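You operate a simulated robot arm through the tools that you are given. There is no shell and no other tool. Be economical: measure what you need, move in short steps, check, and stop when the job is done.

The job below is to be done with a simulated two-armed robot. You get a single attempt, and the scene is never put back.

TASK
Run the cream board through the gluing machine at coat 50.
Fine: cover shut before it runs, one pass; switch it off after; the board stays on the pad.
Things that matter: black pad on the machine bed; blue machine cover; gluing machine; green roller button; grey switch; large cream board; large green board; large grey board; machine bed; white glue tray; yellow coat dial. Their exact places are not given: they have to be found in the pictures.

The check looks at the end state, three seconds after you hand in, the way a careful person would. Anything else that was tipped, shoved, dropped, spilled or broken makes it a failure. A push-on lid holds only when it is set on centred and level and pressed home; a screw cap is set on level and turned clockwise until tight.

THE ROBOT
Two 7-joint arms with fingered hands on one trunk, on a base that drives. Base frame: it is fixed to the floor where the robot stands at the start and does not move with it; the origin is under the middle of the robot, x ahead of it, y to its left, z up. Readings come in mm, rad, newtons and seconds.
The left shoulder is at the start at [41, 185, 1245], the right one opposite. With the tool pointing down near the work surface each hand reaches from about 100 to 540 mm from the robot's upright axis, wherever it stands, measured 20 degrees to its own side. Places, roughly: black pad on the machine bed [400, 100, 900]; blue machine cover [700, 100, 1100]; gluing machine [600, 0, 1000]; green roller button [500, -200, 900]; grey switch [300, -200, 900]; machine bed [400, 100, 900]; white glue tray [500, 100, 1000]; yellow coat dial [600, -200, 900]. Payload 4 kg a hand.
The tool frame of a hand sits at the grasp point between the pads (the TCP): z along the fingers, y along the line on which they close. The tips reach 26 mm beyond it. The gripper opens to 132 mm. The gripper's body begins 73 mm behind the TCP. The gripper is a hand of 3 fingers: y runs from the thumb to the fingers, the wrist lies at [0, 0, -224] in the tool frame.
Orientation is told as [roll, pitch, yaw] about the base's x, y, z axes, in that order, counted from this pose: with the fingers straight down and closing along the base's y, the tool's x points along the base's -x, its y along +y and its z along -z.

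THE INTERFACE
- The arms move only by the tool drive_tool. It takes "left_rows", "right_rows" or both (then of equal length, played together; a hand with none holds still); each is a list that holds one entry, the list of rows, each a list of 6 numbers: the shift along the tool's x, y, z in m, then the turn, a rotation vector about the tool's x, y, z in rad. In form: [[[dx, dy, dz, rx, ry, rz], ...]]. A call has 1 to 10 rows; each row shifts and turns the commanded pose from where the row before left it, along the tool's axes as they then stand. Each row takes 0.2 s and may step no farther than 50 mm and 0.15 rad from the row before; otherwise, the whole call is refused. A pose out of reach is approached as far as the arm can. The call stops where the force on the tool passes 40 N (or 10 N more than at its start, if that is more) or the arm is blocked; 0.2 s more then pass. In this call time passes only in rows, and 0.2 s behind the last. The reply holds the time, the measured pose of the TCP, the force on the tool along the base axes, the opening and the grip force, in the units named above and with some noise, with the torque about the TCP (base axes, N m) and any sound that the robot's microphone picked up.
- Cameras (640 x 400 px; columns grow to the right, rows downward): "scene" is now at [134.1, -16.2, 1477.7]; the picture's right is [-0.18, -0.98, 0.02], its down [-0.55, 0.09, -0.83] and it looks along [0.82, -0.16, -0.55] (base axes); focal length 214 px, centre (320, 200). "left" rides on the left gripper at [-62, 3, -92] in its tool frame; the picture's right is [-0.05, -1.00, 0.00], its down [0.83, -0.04, -0.56] and it looks along [0.55, -0.03, 0.83] (tool axes); focal length 230 px, centre (320, 200). "right" rides on the right gripper at [62, 3, -92] in its tool frame; the picture's right is [-0.05, 1.00, 0.00], its down [-0.83, -0.04, -0.56] and it looks along [-0.55, -0.03, 0.83] (tool axes); focal length 230 px, centre (320, 200).
- get_image(camera): a new picture of that camera. No time passes.
- move_column(by): slides the trunk up (or, below 0, down) by that many mm; the arms and the scene camera ride with it, the base frame stays. It gives what a move gives, with no picture.
- drive_base(legs): drives the robot by 1 to 6 legs, each [ahead, left, turn to the left] in mm, mm and rad, along the robot's own axes; the way and the turn of a leg run together, so that a leg with both is an arc; at most 1500 mm and 3.142 rad a leg. The arms and the cameras ride along, it lands a little off, and it stops where it bumps. It gives what a move gives.
- finger_targets(finger1, finger2, thumb_bend, hand): sets how far each is bent, from 0 (flat) to 1 (curled in); at 0.3 the hand is open as for a grip, at 0.7 the pads meet at the TCP. One left out holds its place. A second passes; each finger stops where it meets its share of the squeeze, and holds until it gets a number again. It is the only way to open and close the hand. It gives what a move gives, with no picture; readings hold the bend of each and the force on the fingers (four entries, about 0 where the hand has none), thumb and palm.
- head_to(pan, tilt): turns the head with the scene camera to pan (to the left, within 1.501 rad either way) and tilt (down, from -0.506 to 1.204), counted from straight ahead of the robot. It gives what a move gives.
- point_at(camera, pixels): for up to 12 pixels [column, row] of the newest picture of that camera ("zoom" is the newest enlarged one), the place [x, y, z] in the base frame of the surface seen there, good to about 2 mm. No time passes.
- enlarge(camera, box): a new picture of the part [left, top, right, bottom] of that camera's present view, enlarged. No time passes.
- close_job(): hands the job in; it is judged then, once.

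Work in short steps. Measure before you move; look again where a grasp or a placing could have gone wrong, and mend it. You have 80 turns and 58 pictures in all, those below and enlarged ones among them. Open the grippers and draw the arms clear of the work before you hand the job in, unless the task says otherwise; then end with one line.

The tools are called by a JSON object that holds its "name" and its "arguments". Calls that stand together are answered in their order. drive_tool: Moves the arms, as the interface text tells. Its arguments: {"type":"object","properties":{"left_rows":{"type":"array"},"right_rows":{"type":"array"}},"required":[]} The other tools are called the same way: move_column (by) slides the trunk up or down; finger_targets (finger1, finger2, thumb_bend, hand) moves the fingers one by one; drive_base (legs) drives the base; head_to (pan, tilt) turns the head that bears the scene camera; get_image (camera) takes a picture; point_at (camera, pixels) gives the place of the surface under pixels of a picture; enlarge (camera, box) takes an enlarged picture of a part of a camera's view; close_job () hands the job in.

At the start:

```text
clock: 0.0
left_ee_pos: [561.6, 52.3, 1370.8]
left_tcp_rot: [0.0, 0.0, 0.001]
left_ft_force: [-0.8, -0.7, 0.2]
left_wrist_torque: [0.02, -0.01, 0.01]
left_finger_gap: 131.7
left_grip_force: 0.1
left_shape: jaw
left_bend: [0.3, 0.3, 0.3]
left_finger forces: [0.0, 0.1, 0.0, 0.1, 0.0, 0.0]
right_ee_pos: [408.0, -269.0, 1405.6]
right_tcp_rot: [0.0, 0.001, -0.001]
right_ft_force: [-0.2, 0.7, 0.0]
right_wrist_torque: [0.04, 0.02, -0.01]
right_finger_gap: 131.8
right_grip_force: 0.0
right_shape: jaw
right_bend: [0.3, 0.3, 0.3]
right_finger forces: [0.1, 0.0, 0.1, 0.0, 0.0, 0.1]
trunk travel left (down, up): [-275.0, 187.0]
robot x, y, heading: [-2.8, -1.7, 0.001]
head pan, tilt: [-0.185, 0.496]
```

scene: 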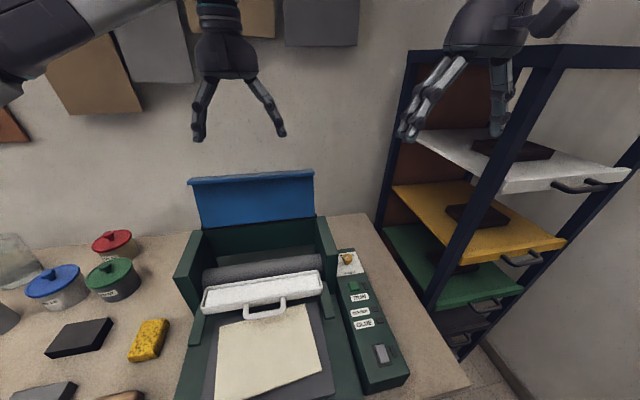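
right: 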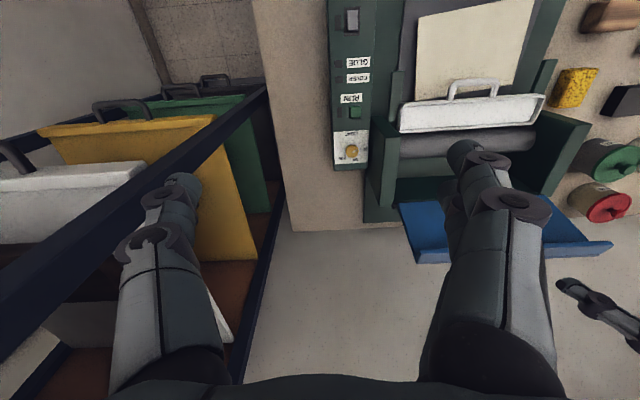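
left: 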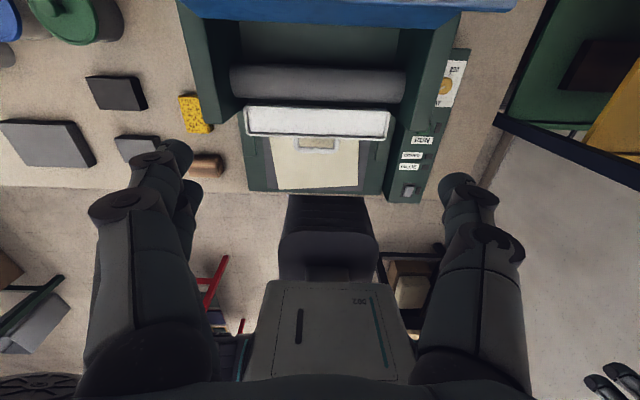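

The scene shows a cream sheet on the pad (270,350), the white tray (265,290), open blue cover (255,200), and the panel with dial (348,260). I enlarge the panel and the machine.

{"name": "enlarge", "arguments": {"camera": "scene", "box": [310, 230, 430, 400]}}

{"name": "enlarge", "arguments": {"camera": "scene", "box": [160, 160, 400, 400]}}

```text
2.35 times, centred on (370, 315) of scene
```

zoom: 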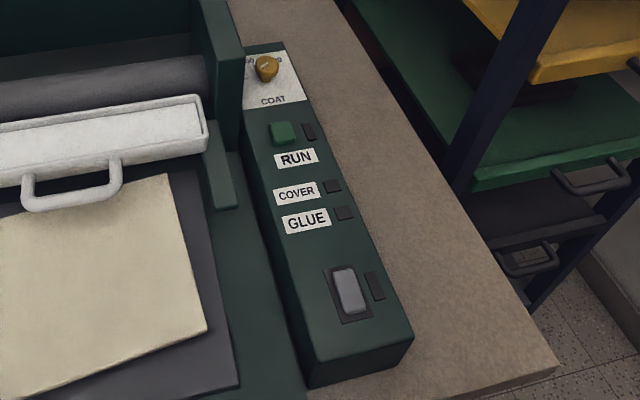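

```text
1.67 times, centred on (280, 280) of scene
```

zoom: 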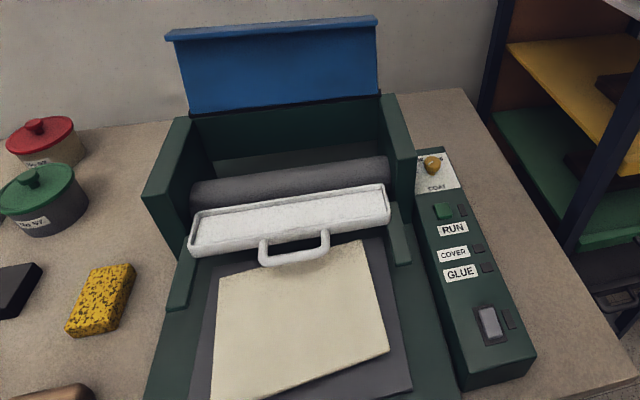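

The lamps (COVER, GLUE, run, switch) are all dark. I take measurements of the main points and then look around for boards.

{"name": "point_at", "arguments": {"camera": "zoom", "pixels": [[217, 278], [362, 242], [388, 350], [432, 163], [444, 210], [490, 322], [292, 262], [190, 245], [388, 212], [280, 185], [270, 25], [405, 260]]}}

{"name": "head_to", "arguments": {"pan": 0.3, "tilt": 0.9}}

{"name": "get_image", "arguments": {"camera": "scene"}}

```text
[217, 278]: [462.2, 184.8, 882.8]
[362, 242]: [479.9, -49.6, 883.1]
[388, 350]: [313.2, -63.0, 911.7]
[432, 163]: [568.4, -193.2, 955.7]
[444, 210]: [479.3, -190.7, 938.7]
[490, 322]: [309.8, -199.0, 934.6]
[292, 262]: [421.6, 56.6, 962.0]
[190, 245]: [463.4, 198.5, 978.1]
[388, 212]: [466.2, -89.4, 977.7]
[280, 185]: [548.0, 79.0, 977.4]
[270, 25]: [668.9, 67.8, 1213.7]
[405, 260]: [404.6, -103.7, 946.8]
```

```text
clock: 0.9
left_ee_pos: [561.7, 52.3, 1370.6]
left_tcp_rot: [0.0, 0.0, 0.002]
left_ft_force: [0.3, 0.1, 0.8]
left_wrist_torque: [0.0, 0.01, 0.03]
left_finger_gap: 132.0
left_grip_force: 0.1
left_shape: jaw
left_bend: [0.3, 0.3, 0.3]
left_finger forces: [0.0, 0.0, 0.1, 0.1, 0.0, 0.0]
right_ee_pos: [409.1, -269.6, 1404.6]
right_tcp_rot: [-0.001, 0.0, 0.001]
right_ft_force: [0.6, -0.8, 0.4]
right_wrist_torque: [-0.02, 0.01, 0.04]
right_finger_gap: 132.0
right_grip_force: 0.1
right_shape: jaw
right_bend: [0.3, 0.3, 0.3]
right_finger forces: [0.0, 0.0, 0.0, 0.1, 0.0, 0.0]
trunk travel left (down, up): [-275.0, 187.0]
robot x, y, heading: [-1.8, 3.0, -0.005]
head pan, tilt: [0.3, 0.901]
```

```text
52 pictures are left
```

scene: 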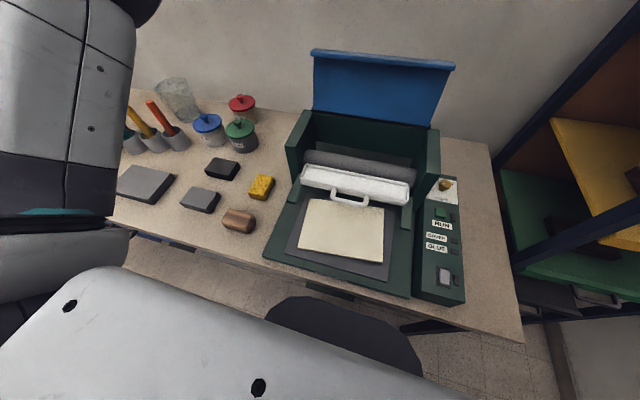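

The cream board lies on the pad at (340,230). I enlarge it and the tray.

{"name": "enlarge", "arguments": {"camera": "scene", "box": [260, 130, 480, 310]}}

{"name": "enlarge", "arguments": {"camera": "left", "box": [180, 40, 480, 215]}}

```text
2.22 times, centred on (370, 220) of scene
```

zoom: 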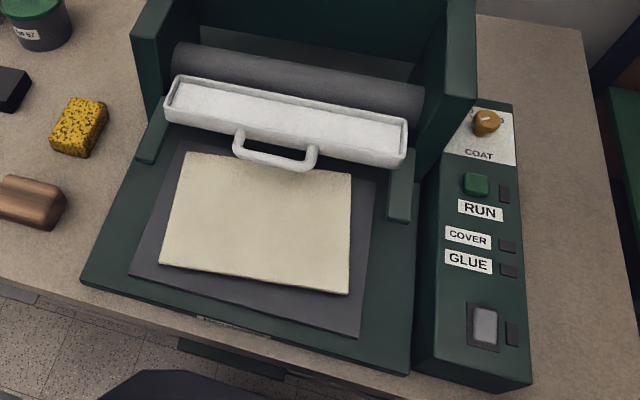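

```text
2.13 times, centred on (330, 128) of left
```

zoom: 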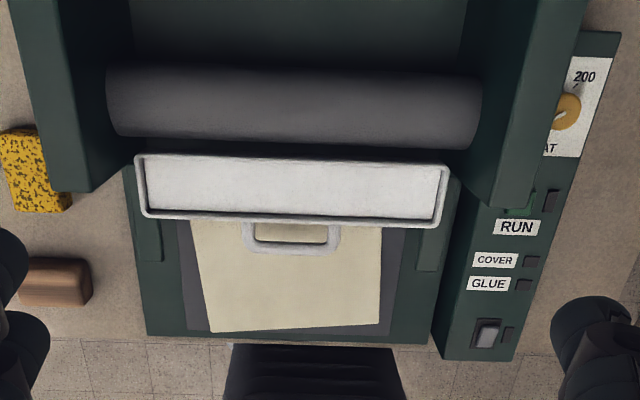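

I measure board, pad, tray and roller in this view, and enlarge the dial from the right hand's camera.

{"name": "point_at", "arguments": {"camera": "zoom", "pixels": [[212, 328], [376, 318], [372, 232], [200, 226], [190, 325], [390, 330], [160, 340], [145, 170], [440, 180], [290, 185], [290, 232], [290, 110]]}}

{"name": "enlarge", "arguments": {"camera": "right", "box": [320, 80, 400, 180]}}

{"name": "enlarge", "arguments": {"camera": "scene", "box": [420, 170, 470, 220]}}

```text
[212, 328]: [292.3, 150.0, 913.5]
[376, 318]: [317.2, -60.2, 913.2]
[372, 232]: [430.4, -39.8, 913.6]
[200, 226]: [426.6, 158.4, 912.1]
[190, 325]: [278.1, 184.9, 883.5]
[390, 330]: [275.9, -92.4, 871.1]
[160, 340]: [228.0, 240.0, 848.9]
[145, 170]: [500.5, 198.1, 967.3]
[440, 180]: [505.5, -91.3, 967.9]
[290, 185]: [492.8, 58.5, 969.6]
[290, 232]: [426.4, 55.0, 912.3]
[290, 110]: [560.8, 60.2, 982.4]
```

```text
4.00 times, centred on (360, 130) of right
```

zoom: 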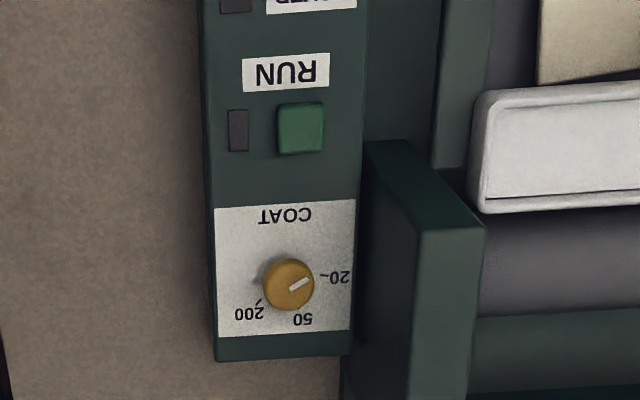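

```text
8.00 times, centred on (445, 195) of scene
```

zoom: 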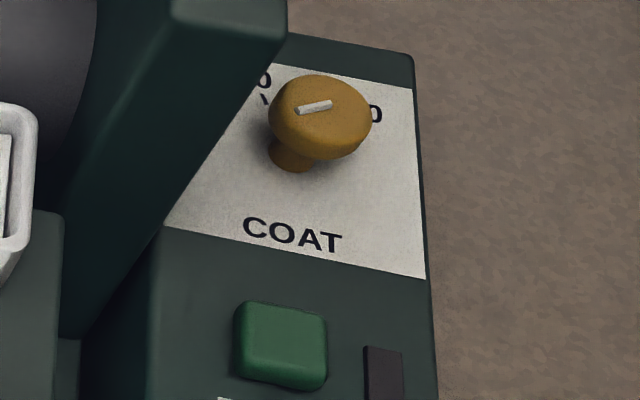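

The pointer sits near 20. I check what lies under the cream board (a stack?) by enlarging its front edges.

{"name": "enlarge", "arguments": {"camera": "scene", "box": [262, 190, 412, 300]}}

{"name": "point_at", "arguments": {"camera": "zoom", "pixels": [[110, 255], [160, 275], [330, 345], [350, 385], [440, 200], [470, 330], [500, 400], [155, 320], [60, 290], [480, 120], [455, 60], [180, 130]]}}

```text
3.64 times, centred on (337, 245) of scene
```

zoom: 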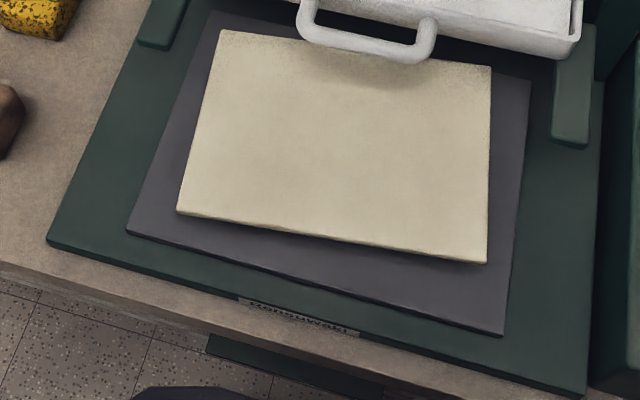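

```text
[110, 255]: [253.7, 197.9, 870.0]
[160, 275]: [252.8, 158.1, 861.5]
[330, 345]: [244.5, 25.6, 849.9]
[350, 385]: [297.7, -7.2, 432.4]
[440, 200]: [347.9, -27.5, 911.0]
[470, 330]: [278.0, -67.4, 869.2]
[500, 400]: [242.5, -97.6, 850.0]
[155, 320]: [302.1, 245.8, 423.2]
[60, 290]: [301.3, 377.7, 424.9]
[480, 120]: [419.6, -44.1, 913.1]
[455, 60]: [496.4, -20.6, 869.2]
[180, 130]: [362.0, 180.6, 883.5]
```

Cream top is 913 while the pad is 883, yet its edge looks thin; I enlarge strongly to see what is beneath.

{"name": "enlarge", "arguments": {"camera": "scene", "box": [340, 235, 390, 268]}}

{"name": "enlarge", "arguments": {"camera": "scene", "box": [290, 225, 340, 258]}}

```text
12.12 times, centred on (365, 252) of scene
```

zoom: 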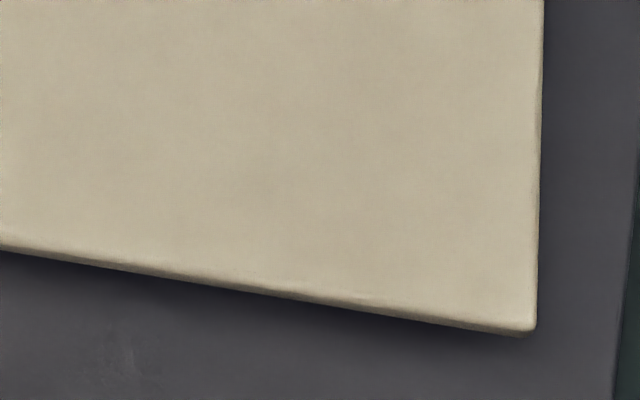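

```text
12.12 times, centred on (315, 242) of scene
```

zoom: 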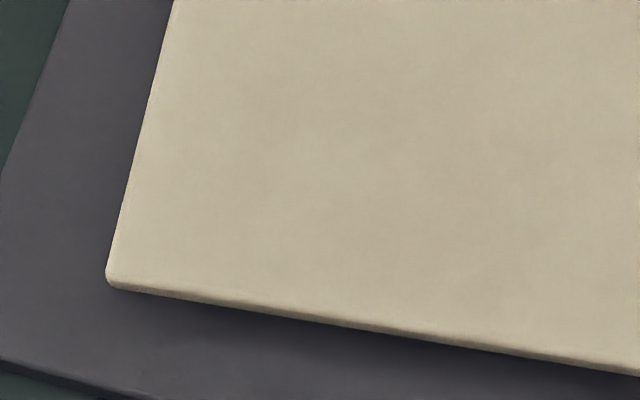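

The edge looks ~9 mm thick with shadow beneath, so something may be under the board. I back off 350 mm and lower the trunk to see it from a lower angle.

{"name": "drive_base", "arguments": {"legs": [[-350, 0, 0]]}}

{"name": "move_column", "arguments": {"by": -250}}

{"name": "head_to", "arguments": {"pan": 0.0, "tilt": 0.5}}

{"name": "get_image", "arguments": {"camera": "scene"}}

```text
clock: 3.2
left_ee_pos: [217.6, 52.9, 1368.2]
left_tcp_rot: [0.001, 0.001, 0.005]
left_ft_force: [0.2, -1.2, 0.4]
left_wrist_torque: [0.01, 0.01, -0.02]
left_finger_gap: 132.0
left_grip_force: 0.1
left_shape: jaw
left_bend: [0.3, 0.3, 0.3]
left_finger forces: [0.0, 0.1, 0.0, 0.0, 0.1, 0.0]
right_ee_pos: [64.9, -267.8, 1405.4]
right_tcp_rot: [-0.001, 0.002, 0.002]
right_ft_force: [0.0, 0.4, 0.5]
right_wrist_torque: [0.0, 0.0, -0.04]
right_finger_gap: 131.9
right_grip_force: 0.0
right_shape: jaw
right_bend: [0.3, 0.3, 0.3]
right_finger forces: [0.1, 0.0, 0.0, 0.0, 0.0, 0.1]
trunk travel left (down, up): [-275.0, 187.0]
robot x, y, heading: [-344.3, -2.6, 0.005]
head pan, tilt: [0.3, 0.901]
```

```text
clock: 5.8
left_ee_pos: [214.3, 52.2, 1121.3]
left_tcp_rot: [0.001, -0.002, 0.003]
left_ft_force: [1.4, -0.3, -0.4]
left_wrist_torque: [0.01, -0.01, 0.01]
left_finger_gap: 131.9
left_grip_force: 0.0
left_shape: jaw
left_bend: [0.3, 0.3, 0.3]
left_finger forces: [0.0, 0.0, 0.0, 0.0, 0.1, 0.0]
right_ee_pos: [61.1, -267.3, 1155.6]
right_tcp_rot: [0.0, -0.001, 0.001]
right_ft_force: [0.5, 0.0, 1.1]
right_wrist_torque: [-0.02, 0.02, 0.0]
right_finger_gap: 131.8
right_grip_force: 0.1
right_shape: jaw
right_bend: [0.3, 0.3, 0.3]
right_finger forces: [0.0, 0.0, 0.1, 0.0, 0.0, 0.0]
trunk travel left (down, up): [-25.0, 437.0]
robot x, y, heading: [-347.3, -1.1, 0.004]
head pan, tilt: [0.3, 0.901]
```

```text
clock: 6.6
left_ee_pos: [215.2, 52.3, 1119.7]
left_tcp_rot: [0.001, -0.001, 0.005]
left_ft_force: [-0.3, 1.1, -0.5]
left_wrist_torque: [0.01, 0.01, -0.01]
left_finger_gap: 131.9
left_grip_force: 0.1
left_shape: jaw
left_bend: [0.3, 0.3, 0.3]
left_finger forces: [0.1, 0.0, 0.0, 0.0, 0.0, 0.0]
right_ee_pos: [63.1, -268.5, 1154.6]
right_tcp_rot: [-0.002, 0.0, 0.0]
right_ft_force: [-0.3, 0.5, -1.1]
right_wrist_torque: [0.01, 0.02, 0.04]
right_finger_gap: 132.0
right_grip_force: 0.0
right_shape: jaw
right_bend: [0.3, 0.3, 0.3]
right_finger forces: [0.0, 0.1, 0.0, 0.0, 0.0, 0.0]
trunk travel left (down, up): [-25.0, 437.0]
robot x, y, heading: [-347.4, -0.0, 0.007]
head pan, tilt: [0.0, 0.499]
```

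```text
44 pictures are left
```

scene: 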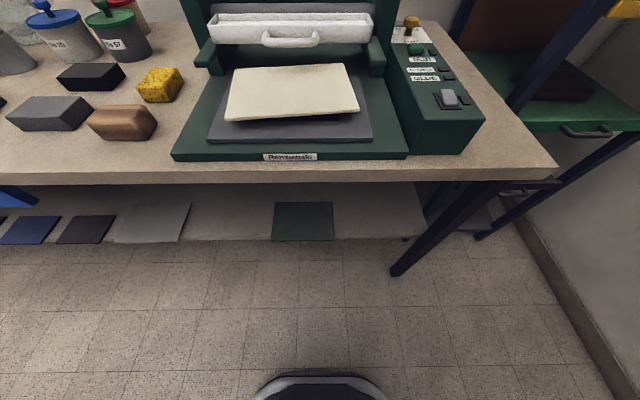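

Other boards lie on the lower shelf. Enlarging the cream board at (290,95).

{"name": "enlarge", "arguments": {"camera": "scene", "box": [170, 10, 420, 165]}}

{"name": "enlarge", "arguments": {"camera": "scene", "box": [215, 85, 380, 150]}}

```text
2.56 times, centred on (295, 88) of scene
```

zoom: 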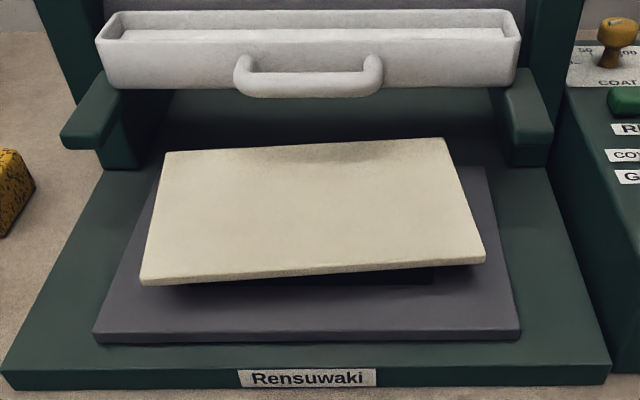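

```text
3.88 times, centred on (298, 118) of scene
```

zoom: 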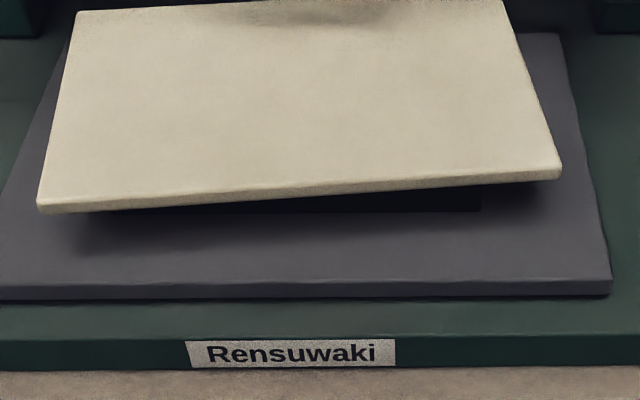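

The cream board rests on a black pad over a grey plate; the tray is on the rails. I tilt the head right down to measure my base's front edge, to know how close I may drive to the table.

{"name": "head_to", "arguments": {"pan": 0.0, "tilt": 1.1}}

{"name": "get_image", "arguments": {"camera": "scene"}}

{"name": "point_at", "arguments": {"camera": "scene", "pixels": [[320, 120], [320, 160], [320, 200], [320, 240], [320, 300], [320, 380], [220, 200], [420, 200], [320, 20]]}}

```text
clock: 7.6
left_ee_pos: [215.4, 52.8, 1119.7]
left_tcp_rot: [0.0, 0.0, 0.002]
left_ft_force: [0.9, -0.3, -0.1]
left_wrist_torque: [-0.01, -0.03, 0.06]
left_finger_gap: 131.8
left_grip_force: 0.1
left_shape: jaw
left_bend: [0.3, 0.3, 0.3]
left_finger forces: [0.1, 0.1, 0.0, 0.0, 0.0, 0.0]
right_ee_pos: [63.0, -268.4, 1156.3]
right_tcp_rot: [0.001, 0.0, 0.002]
right_ft_force: [-0.8, 0.6, -0.7]
right_wrist_torque: [-0.02, -0.02, -0.04]
right_finger_gap: 132.0
right_grip_force: 0.0
right_shape: jaw
right_bend: [0.3, 0.3, 0.3]
right_finger forces: [0.0, 0.1, 0.0, 0.0, 0.0, 0.0]
trunk travel left (down, up): [-25.0, 437.0]
robot x, y, heading: [-345.4, 2.0, 0.002]
head pan, tilt: [0.0, 1.1]
```

```text
41 pictures are left
```

scene: 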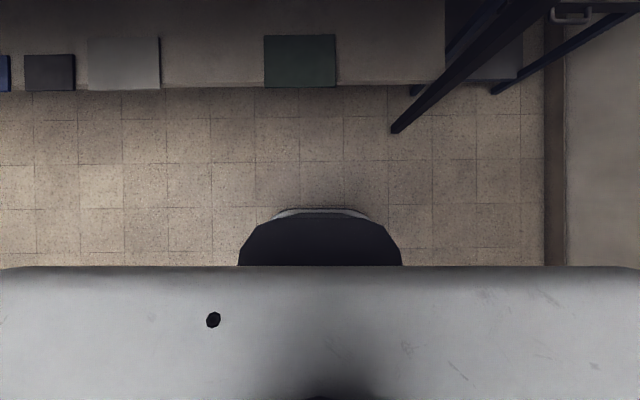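

```text
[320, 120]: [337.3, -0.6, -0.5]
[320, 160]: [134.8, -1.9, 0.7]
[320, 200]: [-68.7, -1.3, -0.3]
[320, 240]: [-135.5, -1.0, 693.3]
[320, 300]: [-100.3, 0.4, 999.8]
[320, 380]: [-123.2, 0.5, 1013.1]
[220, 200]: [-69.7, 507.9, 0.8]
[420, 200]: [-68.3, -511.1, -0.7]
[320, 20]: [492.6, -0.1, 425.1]
```

I measure the bumper and dark column front more precisely.

{"name": "point_at", "arguments": {"camera": "scene", "pixels": [[320, 209], [320, 212], [320, 216], [320, 221], [320, 228], [320, 255], [250, 240], [390, 240], [300, 86], [320, 268]]}}

```text
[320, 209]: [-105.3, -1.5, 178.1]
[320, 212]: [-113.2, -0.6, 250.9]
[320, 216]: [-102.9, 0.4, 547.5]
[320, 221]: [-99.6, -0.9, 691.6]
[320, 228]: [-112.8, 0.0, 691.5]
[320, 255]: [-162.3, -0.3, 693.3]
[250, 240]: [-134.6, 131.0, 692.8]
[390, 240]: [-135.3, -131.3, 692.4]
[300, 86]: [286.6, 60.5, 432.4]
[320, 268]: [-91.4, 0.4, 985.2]
```

Base front is 245 mm ahead of my axis and roughly round; the shelf edge is at x≈287. I raise the trunk, drive back to x≈15 and turn left 0.35 rad to bring the right shoulder nearer the panel.

{"name": "move_column", "arguments": {"by": 250}}

{"name": "drive_base", "arguments": {"legs": [[355, 0, 0], [0, 0, 0.35]]}}

{"name": "head_to", "arguments": {"pan": -0.6, "tilt": 0.7}}

{"name": "get_image", "arguments": {"camera": "scene"}}

```text
clock: 10.2
left_ee_pos: [217.1, 53.5, 1369.2]
left_tcp_rot: [0.0, 0.0, 0.004]
left_ft_force: [0.6, 0.3, -0.2]
left_wrist_torque: [0.01, 0.03, 0.03]
left_finger_gap: 131.9
left_grip_force: 0.2
left_shape: jaw
left_bend: [0.3, 0.3, 0.3]
left_finger forces: [0.0, 0.0, 0.0, 0.1, 0.1, 0.0]
right_ee_pos: [62.6, -269.3, 1404.9]
right_tcp_rot: [0.001, 0.001, 0.0]
right_ft_force: [-0.6, -0.7, -0.3]
right_wrist_torque: [-0.01, -0.02, 0.07]
right_finger_gap: 131.9
right_grip_force: 0.0
right_shape: jaw
right_bend: [0.3, 0.3, 0.3]
right_finger forces: [0.0, 0.1, 0.1, 0.1, 0.0, 0.0]
trunk travel left (down, up): [-275.0, 187.0]
robot x, y, heading: [-347.7, 0.2, 0.001]
head pan, tilt: [0.0, 1.1]
```

```text
clock: 13.6
left_ee_pos: [518.1, 239.5, 1371.0]
left_tcp_rot: [-0.001, 0.0, 0.349]
left_ft_force: [0.3, -0.1, 0.3]
left_wrist_torque: [0.0, -0.01, -0.01]
left_finger_gap: 132.0
left_grip_force: 0.0
left_shape: jaw
left_bend: [0.3, 0.3, 0.3]
left_finger forces: [0.0, 0.0, 0.0, 0.0, 0.1, 0.1]
right_ee_pos: [484.2, -113.0, 1406.1]
right_tcp_rot: [0.0, 0.0, 0.346]
right_ft_force: [0.4, -0.1, -0.2]
right_wrist_torque: [-0.01, -0.02, 0.01]
right_finger_gap: 132.0
right_grip_force: 0.1
right_shape: jaw
right_bend: [0.3, 0.3, 0.3]
right_finger forces: [0.0, 0.0, 0.0, 0.0, 0.0, 0.1]
trunk travel left (down, up): [-275.0, 187.0]
robot x, y, heading: [6.8, -1.5, 0.35]
head pan, tilt: [0.0, 1.1]
```

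```text
clock: 14.6
left_ee_pos: [518.8, 240.0, 1370.0]
left_tcp_rot: [0.001, 0.001, 0.349]
left_ft_force: [-0.7, 0.0, -0.5]
left_wrist_torque: [0.03, 0.0, 0.03]
left_finger_gap: 132.0
left_grip_force: 0.1
left_shape: jaw
left_bend: [0.3, 0.3, 0.3]
left_finger forces: [0.0, 0.0, 0.0, 0.0, 0.0, 0.1]
right_ee_pos: [484.7, -113.9, 1405.8]
right_tcp_rot: [-0.001, 0.0, 0.348]
right_ft_force: [-0.3, -0.6, 0.1]
right_wrist_torque: [-0.02, 0.01, -0.01]
right_finger_gap: 131.8
right_grip_force: 0.0
right_shape: jaw
right_bend: [0.3, 0.3, 0.3]
right_finger forces: [0.0, 0.0, 0.0, 0.0, 0.0, 0.0]
trunk travel left (down, up): [-275.0, 187.0]
robot x, y, heading: [6.8, 1.0, 0.352]
head pan, tilt: [-0.6, 0.7]
```

```text
40 pictures are left
```

scene: 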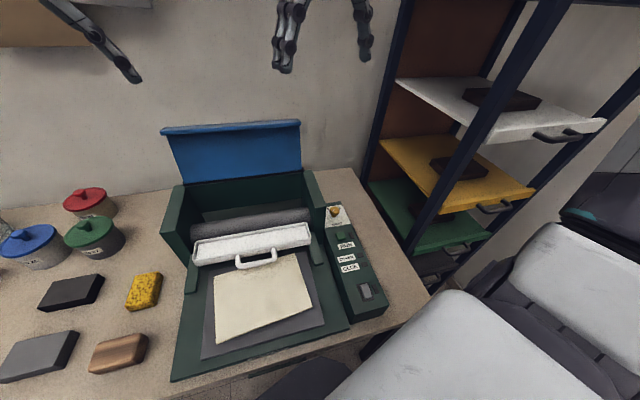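

The way is clear. I level the right hand's yaw to 0 and bring it above the dial at z≈1150 to view the dial with the hand camera.

{"name": "drive_tool", "arguments": {"right_rows": [[[0, 0, 0, 0, 0, 0.116], [0, 0, 0, 0, 0, 0.116], [0, 0, 0, 0, 0, 0.116], [-0.0119, -0.0114, 0.0364, 0, 0, 0], [-0.0119, -0.0114, 0.0364, 0, 0, 0], [-0.0119, -0.0114, 0.0364, 0, 0, 0], [-0.0119, -0.0114, 0.0364, 0, 0, 0], [-0.0119, -0.0114, 0.0364, 0, 0, 0], [-0.0119, -0.0114, 0.0364, 0, 0, 0], [-0.0119, -0.0114, 0.0364, 0, 0, 0]]]}}

{"name": "get_image", "arguments": {"camera": "right"}}

```text
clock: 16.8
left_ee_pos: [520.6, 239.9, 1370.2]
left_tcp_rot: [0.001, 0.002, 0.35]
left_ft_force: [-0.2, 0.4, -0.3]
left_wrist_torque: [-0.01, 0.03, -0.01]
left_finger_gap: 131.8
left_grip_force: 0.1
left_shape: jaw
left_bend: [0.3, 0.3, 0.3]
left_finger forces: [0.0, 0.0, 0.0, 0.0, 0.0, 0.0]
right_ee_pos: [568.4, -194.7, 1149.5]
right_tcp_rot: [-0.001, 0.0, 0.001]
right_ft_force: [0.1, 0.5, 0.3]
right_wrist_torque: [-0.02, 0.03, -0.08]
right_finger_gap: 132.1
right_grip_force: 0.0
right_shape: jaw
right_bend: [0.3, 0.3, 0.3]
right_finger forces: [0.1, 0.1, 0.0, 0.0, 0.0, 0.1]
trunk travel left (down, up): [-275.0, 187.0]
robot x, y, heading: [12.1, 2.1, 0.351]
head pan, tilt: [-0.6, 0.7]
```

```text
39 pictures are left
```

right: 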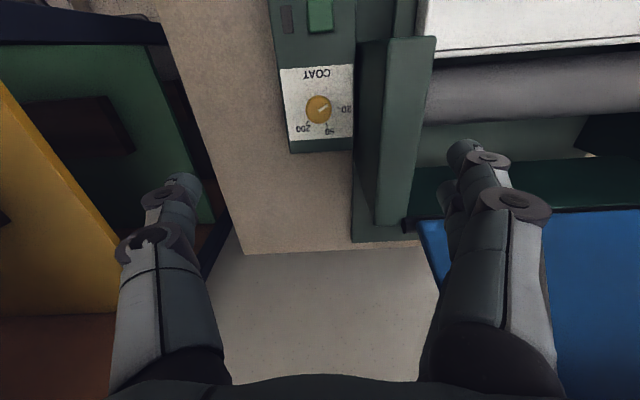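

Dial at (318,108) of the right picture. Enlarging it.

{"name": "enlarge", "arguments": {"camera": "right", "box": [280, 60, 360, 150]}}

{"name": "point_at", "arguments": {"camera": "zoom", "pixels": [[310, 215], [345, 200], [305, 225], [400, 215], [255, 292], [372, 290], [310, 300], [310, 150], [200, 100], [520, 120], [560, 250], [300, 340]]}}

```text
4.44 times, centred on (320, 105) of right
```

zoom: 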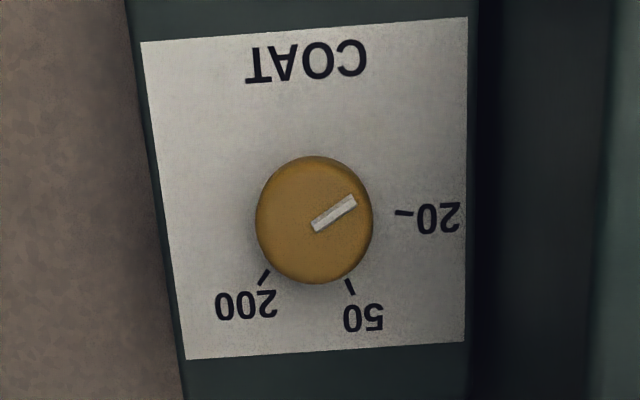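

```text
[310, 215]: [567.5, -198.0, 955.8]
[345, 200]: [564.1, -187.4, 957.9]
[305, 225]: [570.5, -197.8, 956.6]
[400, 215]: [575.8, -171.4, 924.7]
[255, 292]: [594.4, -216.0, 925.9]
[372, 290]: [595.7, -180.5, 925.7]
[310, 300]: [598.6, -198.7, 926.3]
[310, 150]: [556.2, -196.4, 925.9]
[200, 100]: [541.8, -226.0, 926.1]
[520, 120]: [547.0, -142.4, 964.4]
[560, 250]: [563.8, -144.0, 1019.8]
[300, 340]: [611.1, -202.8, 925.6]
```

Ticks: 20 at +75° , 50 at +20°, 200 at −35° (from +x, ccw), pointer at about +113°: it needs ~93° clockwise. I measure the side wall beside the dial for hand clearance.

{"name": "point_at", "arguments": {"camera": "right", "pixels": [[425, 45], [410, 45], [395, 45], [395, 120], [385, 210], [370, 45], [370, 150], [360, 60], [358, 120], [420, 120], [320, 15], [290, 20]]}}

```text
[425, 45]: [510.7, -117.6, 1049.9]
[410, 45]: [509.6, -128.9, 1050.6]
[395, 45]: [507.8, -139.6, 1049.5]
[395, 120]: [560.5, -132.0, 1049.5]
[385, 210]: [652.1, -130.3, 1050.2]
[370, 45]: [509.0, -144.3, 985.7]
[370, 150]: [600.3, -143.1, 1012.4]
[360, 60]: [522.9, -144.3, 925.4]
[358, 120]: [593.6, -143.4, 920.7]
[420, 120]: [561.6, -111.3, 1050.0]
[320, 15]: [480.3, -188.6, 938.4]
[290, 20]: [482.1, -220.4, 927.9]
```

Wall face is at y=−143.5, top 1050, so the hand's wide body must be roughly parallel to the wall: yaw ~65–115°, turning in bites. I half-close the hand and yaw it to about +2.0 rad at height.

{"name": "finger_targets", "arguments": {"hand": "right", "finger1": 0.5, "finger2": 0.5, "thumb_bend": 0.5}}

{"name": "drive_tool", "arguments": {"right_rows": [[[0, 0, 0, 0, 0, -0.14], [0, 0, 0, 0, 0, -0.14], [0, 0, 0, 0, 0, -0.14], [0, 0, 0, 0, 0, -0.14], [0, 0, 0, 0, 0, -0.14], [0, 0, 0, 0, 0, -0.14], [0, 0, 0, 0, 0, -0.14], [0, 0, 0, 0, 0, -0.14], [0, 0, 0, 0, 0, -0.14], [0, 0, 0, 0, 0, -0.14]]]}}

{"name": "drive_tool", "arguments": {"right_rows": [[[0, 0, 0, 0, 0, -0.14], [0, 0, 0, 0, 0, -0.14], [0, 0, 0, 0, 0, -0.14], [0, 0, 0, 0, 0, -0.14]]]}}

{"name": "get_image", "arguments": {"camera": "right"}}

```text
clock: 17.8
left_ee_pos: [519.3, 239.5, 1369.8]
left_tcp_rot: [0.001, 0.0, 0.348]
left_ft_force: [0.5, -0.7, -0.6]
left_wrist_torque: [0.01, 0.0, -0.01]
left_finger_gap: 131.8
left_grip_force: 0.1
left_shape: jaw
left_bend: [0.3, 0.3, 0.3]
left_finger forces: [0.0, 0.0, 0.0, 0.1, 0.0, 0.1]
right_ee_pos: [567.5, -194.6, 1150.5]
right_tcp_rot: [0.0, -0.001, -0.001]
right_ft_force: [0.8, -0.2, 0.5]
right_wrist_torque: [0.01, 0.02, -0.03]
right_finger_gap: 68.3
right_grip_force: 0.0
right_shape: fingers
right_bend: [0.5, 0.5, 0.5]
right_finger forces: [0.0, 0.0, 0.0, 0.0, 0.0, 0.0]
trunk travel left (down, up): [-275.0, 187.0]
robot x, y, heading: [8.6, 0.6, 0.346]
head pan, tilt: [-0.6, 0.7]
```

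```text
clock: 20.0
left_ee_pos: [519.5, 241.0, 1371.4]
left_tcp_rot: [0.0, 0.0, 0.349]
left_ft_force: [0.0, 0.6, 0.0]
left_wrist_torque: [0.01, -0.01, -0.01]
left_finger_gap: 132.0
left_grip_force: 0.1
left_shape: jaw
left_bend: [0.3, 0.3, 0.3]
left_finger forces: [0.0, 0.1, 0.1, 0.0, 0.0, 0.0]
right_ee_pos: [567.0, -194.6, 1150.7]
right_tcp_rot: [-0.001, -0.001, 1.402]
right_ft_force: [0.2, -0.2, 0.0]
right_wrist_torque: [0.0, 0.01, -0.03]
right_finger_gap: 68.4
right_grip_force: 0.1
right_shape: fingers
right_bend: [0.5, 0.5, 0.5]
right_finger forces: [0.0, 0.0, 0.0, 0.1, 0.0, 0.0]
trunk travel left (down, up): [-275.0, 187.0]
robot x, y, heading: [7.3, 1.9, 0.346]
head pan, tilt: [-0.6, 0.7]
```

```text
clock: 21.0
left_ee_pos: [518.6, 240.9, 1369.3]
left_tcp_rot: [-0.001, 0.0, 0.351]
left_ft_force: [-0.3, -0.1, 0.5]
left_wrist_torque: [-0.01, 0.0, 0.03]
left_finger_gap: 131.8
left_grip_force: 0.0
left_shape: jaw
left_bend: [0.3, 0.3, 0.3]
left_finger forces: [0.1, 0.1, 0.1, 0.0, 0.0, 0.1]
right_ee_pos: [568.6, -193.1, 1150.9]
right_tcp_rot: [-0.001, -0.001, 1.961]
right_ft_force: [-0.4, 0.2, 0.0]
right_wrist_torque: [-0.01, 0.0, -0.01]
right_finger_gap: 68.5
right_grip_force: 0.0
right_shape: fingers
right_bend: [0.5, 0.5, 0.5]
right_finger forces: [0.0, 0.1, 0.0, 0.0, 0.1, 0.1]
trunk travel left (down, up): [-275.0, 187.0]
robot x, y, heading: [7.2, -1.8, 0.354]
head pan, tilt: [-0.6, 0.7]
```

```text
37 pictures are left
```

right: 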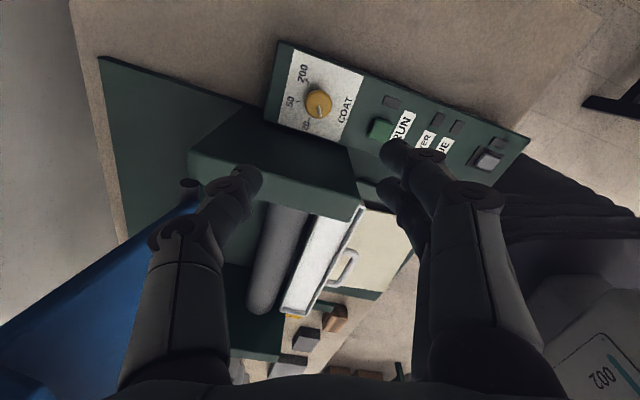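

Yaw 1.96 gives ~5 mm body clearance to the wall. I descend centred on the knob to TCP z≈963.

{"name": "drive_tool", "arguments": {"right_rows": [[[0.0019, 0.0008, 0.035, 0, 0, 0], [0, 0, 0.04, 0, 0, 0], [0, 0, 0.04, 0, 0, 0], [0, 0, 0.04, 0, 0, 0], [0, 0, 0.0325, 0, 0, 0]]]}}

{"name": "get_image", "arguments": {"camera": "right"}}

```text
clock: 22.2
left_ee_pos: [519.8, 240.5, 1369.1]
left_tcp_rot: [0.0, 0.0, 0.351]
left_ft_force: [0.4, -0.7, -0.3]
left_wrist_torque: [0.0, 0.04, -0.02]
left_finger_gap: 132.2
left_grip_force: 0.0
left_shape: jaw
left_bend: [0.3, 0.3, 0.3]
left_finger forces: [0.1, 0.1, 0.0, 0.0, 0.0, 0.0]
right_ee_pos: [567.2, -195.0, 963.5]
right_tcp_rot: [0.0, 0.0, 1.957]
right_ft_force: [0.2, 0.2, 0.1]
right_wrist_torque: [0.04, 0.02, 0.03]
right_finger_gap: 68.2
right_grip_force: 0.2
right_shape: fingers
right_bend: [0.5, 0.5, 0.5]
right_finger forces: [0.0, 0.0, 0.0, 0.0, 0.0, 0.1]
trunk travel left (down, up): [-275.0, 187.0]
robot x, y, heading: [9.8, 0.1, 0.346]
head pan, tilt: [-0.6, 0.7]
```

```text
36 pictures are left
```

right: 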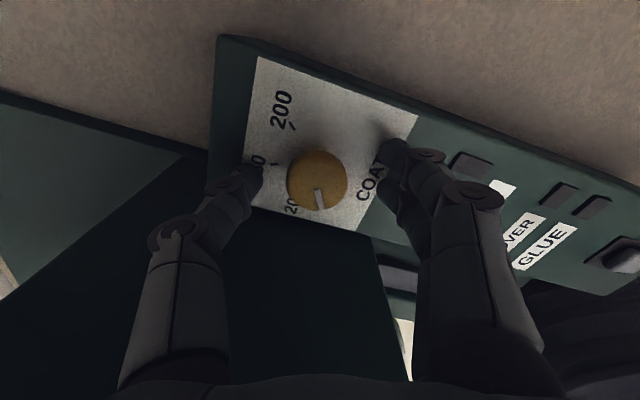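

The knob sits between the fingers. I close on it.

{"name": "finger_targets", "arguments": {"hand": "right", "finger1": 0.68, "finger2": 0.68, "thumb_bend": 0.68}}

{"name": "drive_tool", "arguments": {"right_rows": [[[0, 0, 0, 0, 0, 0.12], [0, 0, 0, 0, 0, 0.12], [0, 0, 0, 0, 0, 0.12], [0, 0, 0, 0, 0, 0.12], [0, 0, 0, 0, 0, 0.12], [0, 0, 0, 0, 0, 0.12]]]}}

{"name": "enlarge", "arguments": {"camera": "right", "box": [200, 80, 440, 240]}}

```text
clock: 23.2
left_ee_pos: [520.5, 242.3, 1369.2]
left_tcp_rot: [0.002, 0.0, 0.35]
left_ft_force: [-0.4, -0.2, 0.3]
left_wrist_torque: [-0.03, 0.01, -0.02]
left_finger_gap: 132.0
left_grip_force: 0.0
left_shape: jaw
left_bend: [0.3, 0.3, 0.3]
left_finger forces: [0.1, 0.0, 0.1, 0.1, 0.0, 0.1]
right_ee_pos: [568.1, -194.7, 963.5]
right_tcp_rot: [0.002, 0.001, 1.959]
right_ft_force: [2.6, 2.6, -4.7]
right_wrist_torque: [0.05, -0.05, -0.02]
right_finger_gap: 28.2
right_grip_force: 7.9
right_shape: fingers
right_bend: [0.64, 0.65, 0.64]
right_finger forces: [3.5, 2.4, 0.0, 0.1, 9.7, 0.0]
trunk travel left (down, up): [-275.0, 187.0]
robot x, y, heading: [7.9, 0.3, 0.351]
head pan, tilt: [-0.6, 0.7]
```

```text
clock: 24.6
left_ee_pos: [520.9, 242.7, 1369.8]
left_tcp_rot: [0.0, 0.003, 0.349]
left_ft_force: [-0.5, -0.7, 0.8]
left_wrist_torque: [-0.02, 0.0, 0.03]
left_finger_gap: 131.6
left_grip_force: 0.1
left_shape: jaw
left_bend: [0.3, 0.3, 0.3]
left_finger forces: [0.0, 0.0, 0.0, 0.0, 0.0, 0.0]
right_ee_pos: [569.2, -194.3, 962.6]
right_tcp_rot: [-0.002, -0.001, 1.237]
right_ft_force: [7.5, 6.1, -1.9]
right_wrist_torque: [0.15, -0.14, 0.02]
right_finger_gap: 27.9
right_grip_force: 8.1
right_shape: fingers
right_bend: [0.64, 0.65, 0.64]
right_finger forces: [2.3, 3.7, 0.0, 0.0, 10.9, 0.0]
trunk travel left (down, up): [-275.0, 187.0]
robot x, y, heading: [9.1, -0.3, 0.352]
head pan, tilt: [-0.6, 0.7]
```

```text
2.50 times, centred on (320, 160) of right
```

zoom: 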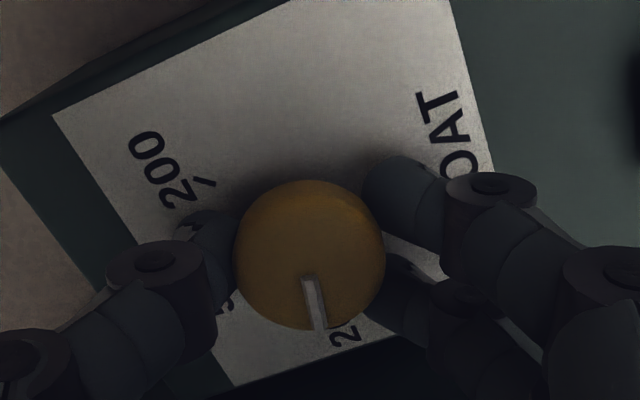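

The knob turned with the hand (pointer now near 20). I release, wind back, re-grip and turn again.

{"name": "finger_targets", "arguments": {"hand": "right", "finger1": 0.53, "finger2": 0.53, "thumb_bend": 0.53}}

{"name": "drive_tool", "arguments": {"right_rows": [[[0, 0, 0, 0, 0, -0.12], [0, 0, 0, 0, 0, -0.12], [0, 0, 0, 0, 0, -0.12], [0, 0, 0, 0, 0, -0.12], [0, 0, 0, 0, 0, -0.12], [0, 0, 0, 0, 0, -0.12]]]}}

{"name": "finger_targets", "arguments": {"hand": "right", "finger1": 0.68, "finger2": 0.68, "thumb_bend": 0.68}}

{"name": "drive_tool", "arguments": {"right_rows": [[[0, 0, 0, 0, 0, 0.12], [0, 0, 0, 0, 0, 0.12], [0, 0, 0, 0, 0, 0.12], [0, 0, 0, 0, 0, 0.12], [0, 0, 0, 0, 0, 0.1]]]}}

{"name": "finger_targets", "arguments": {"hand": "right", "finger1": 0.53, "finger2": 0.53, "thumb_bend": 0.53}}

{"name": "enlarge", "arguments": {"camera": "right", "box": [200, 80, 440, 240]}}

```text
clock: 25.6
left_ee_pos: [518.6, 239.7, 1370.2]
left_tcp_rot: [-0.002, 0.002, 0.349]
left_ft_force: [-1.0, -0.1, -0.6]
left_wrist_torque: [0.02, -0.02, 0.03]
left_finger_gap: 131.9
left_grip_force: 0.1
left_shape: jaw
left_bend: [0.3, 0.3, 0.3]
left_finger forces: [0.1, 0.1, 0.1, 0.0, 0.0, 0.0]
right_ee_pos: [566.2, -195.3, 963.2]
right_tcp_rot: [-0.001, -0.001, 1.238]
right_ft_force: [0.2, 0.8, -0.1]
right_wrist_torque: [-0.01, 0.02, 0.01]
right_finger_gap: 57.3
right_grip_force: 0.0
right_shape: fingers
right_bend: [0.53, 0.53, 0.53]
right_finger forces: [0.0, 0.0, 0.0, 0.1, 0.0, 0.0]
trunk travel left (down, up): [-275.0, 187.0]
robot x, y, heading: [5.6, -0.8, 0.349]
head pan, tilt: [-0.6, 0.7]
```

```text
clock: 27.0
left_ee_pos: [518.5, 241.5, 1370.2]
left_tcp_rot: [0.0, -0.001, 0.348]
left_ft_force: [0.0, 0.8, 0.9]
left_wrist_torque: [0.01, 0.01, 0.0]
left_finger_gap: 131.8
left_grip_force: 0.0
left_shape: jaw
left_bend: [0.3, 0.3, 0.3]
left_finger forces: [0.0, 0.1, 0.0, 0.1, 0.0, 0.0]
right_ee_pos: [567.7, -195.1, 963.4]
right_tcp_rot: [-0.001, -0.002, 1.962]
right_ft_force: [-0.3, 0.9, 0.7]
right_wrist_torque: [-0.03, 0.02, -0.01]
right_finger_gap: 57.1
right_grip_force: 0.0
right_shape: fingers
right_bend: [0.53, 0.53, 0.53]
right_finger forces: [0.1, 0.0, 0.0, 0.0, 0.0, 0.0]
trunk travel left (down, up): [-275.0, 187.0]
robot x, y, heading: [8.5, -0.9, 0.344]
head pan, tilt: [-0.6, 0.7]
```

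```text
clock: 28.0
left_ee_pos: [518.5, 241.5, 1369.1]
left_tcp_rot: [0.0, -0.001, 0.35]
left_ft_force: [0.5, 0.1, 0.4]
left_wrist_torque: [0.0, 0.01, 0.0]
left_finger_gap: 131.6
left_grip_force: 0.1
left_shape: jaw
left_bend: [0.3, 0.3, 0.3]
left_finger forces: [0.0, 0.1, 0.0, 0.0, 0.0, 0.0]
right_ee_pos: [566.7, -193.9, 961.8]
right_tcp_rot: [0.0, 0.001, 1.96]
right_ft_force: [3.7, 2.5, -3.8]
right_wrist_torque: [0.01, -0.02, 0.01]
right_finger_gap: 27.5
right_grip_force: 7.3
right_shape: fingers
right_bend: [0.64, 0.65, 0.64]
right_finger forces: [2.9, 2.1, 0.0, 0.0, 9.6, 0.0]
trunk travel left (down, up): [-275.0, 187.0]
robot x, y, heading: [5.4, 1.1, 0.346]
head pan, tilt: [-0.6, 0.7]
```

```text
clock: 29.2
left_ee_pos: [519.4, 241.3, 1369.9]
left_tcp_rot: [0.001, 0.001, 0.35]
left_ft_force: [-0.5, -0.4, 0.4]
left_wrist_torque: [0.0, -0.03, -0.02]
left_finger_gap: 131.8
left_grip_force: 0.1
left_shape: jaw
left_bend: [0.3, 0.3, 0.3]
left_finger forces: [0.0, 0.1, 0.0, 0.1, 0.0, 0.1]
right_ee_pos: [568.6, -193.9, 963.4]
right_tcp_rot: [0.001, 0.001, 1.378]
right_ft_force: [6.5, 5.5, -2.3]
right_wrist_torque: [0.09, -0.13, 0.02]
right_finger_gap: 27.1
right_grip_force: 7.6
right_shape: fingers
right_bend: [0.64, 0.65, 0.64]
right_finger forces: [2.3, 3.0, 0.0, 0.0, 10.1, 0.0]
trunk travel left (down, up): [-275.0, 187.0]
robot x, y, heading: [8.6, -1.7, 0.348]
head pan, tilt: [-0.6, 0.7]
```

```text
clock: 30.2
left_ee_pos: [518.0, 242.0, 1370.2]
left_tcp_rot: [0.001, -0.001, 0.349]
left_ft_force: [-0.4, -0.1, 0.2]
left_wrist_torque: [-0.01, 0.02, 0.02]
left_finger_gap: 132.1
left_grip_force: 0.2
left_shape: jaw
left_bend: [0.3, 0.3, 0.3]
left_finger forces: [0.1, 0.1, 0.1, 0.1, 0.1, 0.0]
right_ee_pos: [565.8, -195.9, 962.8]
right_tcp_rot: [0.0, 0.0, 1.379]
right_ft_force: [-0.1, 0.0, -0.4]
right_wrist_torque: [0.01, 0.0, -0.01]
right_finger_gap: 57.0
right_grip_force: 0.0
right_shape: fingers
right_bend: [0.53, 0.53, 0.53]
right_finger forces: [0.0, 0.0, 0.1, 0.0, 0.0, 0.0]
trunk travel left (down, up): [-275.0, 187.0]
robot x, y, heading: [10.0, -4.2, 0.346]
head pan, tilt: [-0.6, 0.7]
```

```text
2.50 times, centred on (320, 160) of right
```

zoom: 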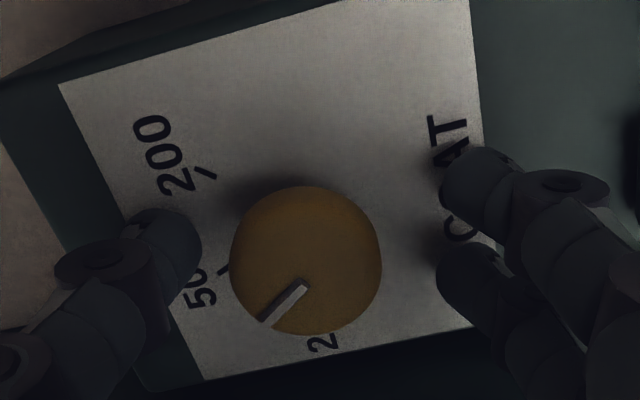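

The pointer (262–303, 320–283) is between 20 and 50, close to 50. I measure pointer ends, tick marks and knob edge.

{"name": "point_at", "arguments": {"camera": "zoom", "pixels": [[303, 284], [267, 319], [284, 302], [222, 269], [207, 172], [235, 258], [378, 258], [303, 195], [310, 330], [303, 258]]}}

```text
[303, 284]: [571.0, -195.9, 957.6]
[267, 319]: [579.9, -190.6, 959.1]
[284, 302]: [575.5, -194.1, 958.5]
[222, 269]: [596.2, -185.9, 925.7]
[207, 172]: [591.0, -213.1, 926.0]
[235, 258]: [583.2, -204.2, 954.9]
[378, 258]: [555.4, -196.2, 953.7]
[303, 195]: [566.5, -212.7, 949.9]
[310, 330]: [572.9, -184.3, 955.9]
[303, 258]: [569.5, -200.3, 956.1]
```

Pointer ≈35°, the 50 tick ≈22°. I re-grip, turn about 0.2 rad more, release, rise and look.

{"name": "finger_targets", "arguments": {"hand": "right", "finger1": 0.68, "finger2": 0.68, "thumb_bend": 0.68}}

{"name": "drive_tool", "arguments": {"right_rows": [[[0, 0, 0, 0, 0, 0.1], [0, 0, 0, 0, 0, 0.1]]]}}

{"name": "finger_targets", "arguments": {"hand": "right", "finger1": 0.53, "finger2": 0.53, "thumb_bend": 0.53}}

{"name": "drive_tool", "arguments": {"right_rows": [[[0, 0, -0.04, 0, 0, 0], [0, 0, -0.04, 0, 0, 0]]]}}

{"name": "enlarge", "arguments": {"camera": "right", "box": [250, 60, 410, 170]}}

```text
clock: 31.2
left_ee_pos: [520.3, 241.6, 1369.3]
left_tcp_rot: [0.002, 0.0, 0.35]
left_ft_force: [0.4, 0.5, 1.0]
left_wrist_torque: [0.02, 0.01, 0.0]
left_finger_gap: 132.0
left_grip_force: 0.1
left_shape: jaw
left_bend: [0.3, 0.3, 0.3]
left_finger forces: [0.0, 0.0, 0.0, 0.1, 0.1, 0.1]
right_ee_pos: [567.7, -195.6, 963.0]
right_tcp_rot: [0.001, -0.002, 1.38]
right_ft_force: [4.5, -0.5, -3.4]
right_wrist_torque: [-0.03, -0.08, 0.02]
right_finger_gap: 26.6
right_grip_force: 7.5
right_shape: fingers
right_bend: [0.65, 0.65, 0.64]
right_finger forces: [2.2, 2.2, 0.1, 0.0, 9.8, 0.0]
trunk travel left (down, up): [-275.0, 187.0]
robot x, y, heading: [3.6, -2.5, 0.347]
head pan, tilt: [-0.6, 0.7]
```

```text
clock: 31.8
left_ee_pos: [519.7, 240.0, 1369.2]
left_tcp_rot: [0.002, 0.002, 0.347]
left_ft_force: [0.2, -0.4, -0.3]
left_wrist_torque: [-0.02, -0.01, -0.01]
left_finger_gap: 131.8
left_grip_force: 0.0
left_shape: jaw
left_bend: [0.3, 0.3, 0.3]
left_finger forces: [0.0, 0.0, 0.0, 0.1, 0.0, 0.1]
right_ee_pos: [568.8, -195.7, 961.9]
right_tcp_rot: [0.002, -0.001, 1.178]
right_ft_force: [6.0, 0.6, -3.6]
right_wrist_torque: [0.01, -0.09, 0.06]
right_finger_gap: 26.9
right_grip_force: 7.5
right_shape: fingers
right_bend: [0.65, 0.65, 0.64]
right_finger forces: [2.1, 2.7, 0.0, 0.1, 9.9, 0.0]
trunk travel left (down, up): [-275.0, 187.0]
robot x, y, heading: [9.0, -0.1, 0.35]
head pan, tilt: [-0.6, 0.7]
```

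```text
clock: 32.8
left_ee_pos: [518.6, 240.8, 1370.7]
left_tcp_rot: [0.0, 0.0, 0.348]
left_ft_force: [-0.3, 0.3, -0.6]
left_wrist_torque: [0.0, 0.01, 0.0]
left_finger_gap: 131.8
left_grip_force: 0.1
left_shape: jaw
left_bend: [0.3, 0.3, 0.3]
left_finger forces: [0.1, 0.1, 0.0, 0.0, 0.0, 0.0]
right_ee_pos: [567.4, -195.3, 963.7]
right_tcp_rot: [0.0, 0.0, 1.179]
right_ft_force: [0.1, -0.8, -0.1]
right_wrist_torque: [0.01, -0.01, 0.0]
right_finger_gap: 57.5
right_grip_force: 0.0
right_shape: fingers
right_bend: [0.53, 0.53, 0.53]
right_finger forces: [0.0, 0.1, 0.1, 0.0, 0.1, 0.1]
trunk travel left (down, up): [-275.0, 187.0]
robot x, y, heading: [8.3, 0.8, 0.348]
head pan, tilt: [-0.6, 0.7]
```

```text
clock: 33.4
left_ee_pos: [516.4, 241.3, 1370.8]
left_tcp_rot: [-0.001, -0.001, 0.35]
left_ft_force: [0.2, 0.2, -0.5]
left_wrist_torque: [0.02, -0.06, -0.01]
left_finger_gap: 131.7
left_grip_force: 0.0
left_shape: jaw
left_bend: [0.3, 0.3, 0.3]
left_finger forces: [0.0, 0.1, 0.0, 0.0, 0.0, 0.1]
right_ee_pos: [566.6, -196.0, 1045.5]
right_tcp_rot: [0.001, 0.0, 1.178]
right_ft_force: [0.4, -0.5, 0.1]
right_wrist_torque: [-0.05, -0.02, 0.02]
right_finger_gap: 57.2
right_grip_force: 0.0
right_shape: fingers
right_bend: [0.53, 0.53, 0.53]
right_finger forces: [0.0, 0.1, 0.0, 0.0, 0.0, 0.0]
trunk travel left (down, up): [-275.0, 187.0]
robot x, y, heading: [8.9, -1.2, 0.347]
head pan, tilt: [-0.6, 0.7]
```

```text
3.64 times, centred on (330, 115) of right
```

zoom: 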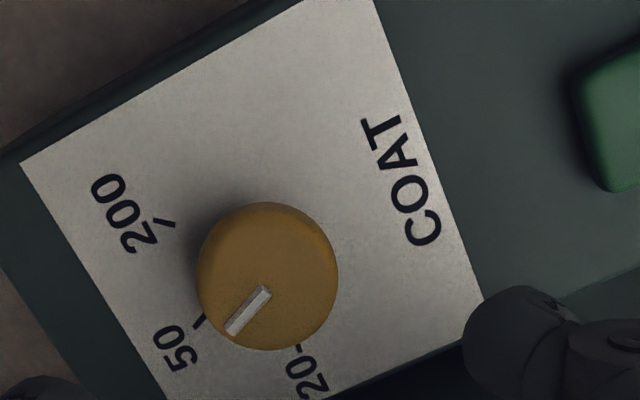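

I measure pointer direction and ticks here.

{"name": "point_at", "arguments": {"camera": "zoom", "pixels": [[264, 291], [231, 329], [248, 310], [192, 316], [170, 225], [199, 326], [160, 220], [300, 348], [270, 205], [338, 270], [240, 345], [197, 270]]}}

```text
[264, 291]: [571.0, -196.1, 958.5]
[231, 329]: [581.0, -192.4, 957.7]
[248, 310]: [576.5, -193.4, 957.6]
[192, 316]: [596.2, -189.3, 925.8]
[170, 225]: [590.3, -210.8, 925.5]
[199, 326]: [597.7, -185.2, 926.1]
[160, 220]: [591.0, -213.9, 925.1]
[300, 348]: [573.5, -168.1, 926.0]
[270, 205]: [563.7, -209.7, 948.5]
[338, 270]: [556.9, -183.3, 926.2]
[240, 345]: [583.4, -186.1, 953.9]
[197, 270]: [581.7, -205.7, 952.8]
```

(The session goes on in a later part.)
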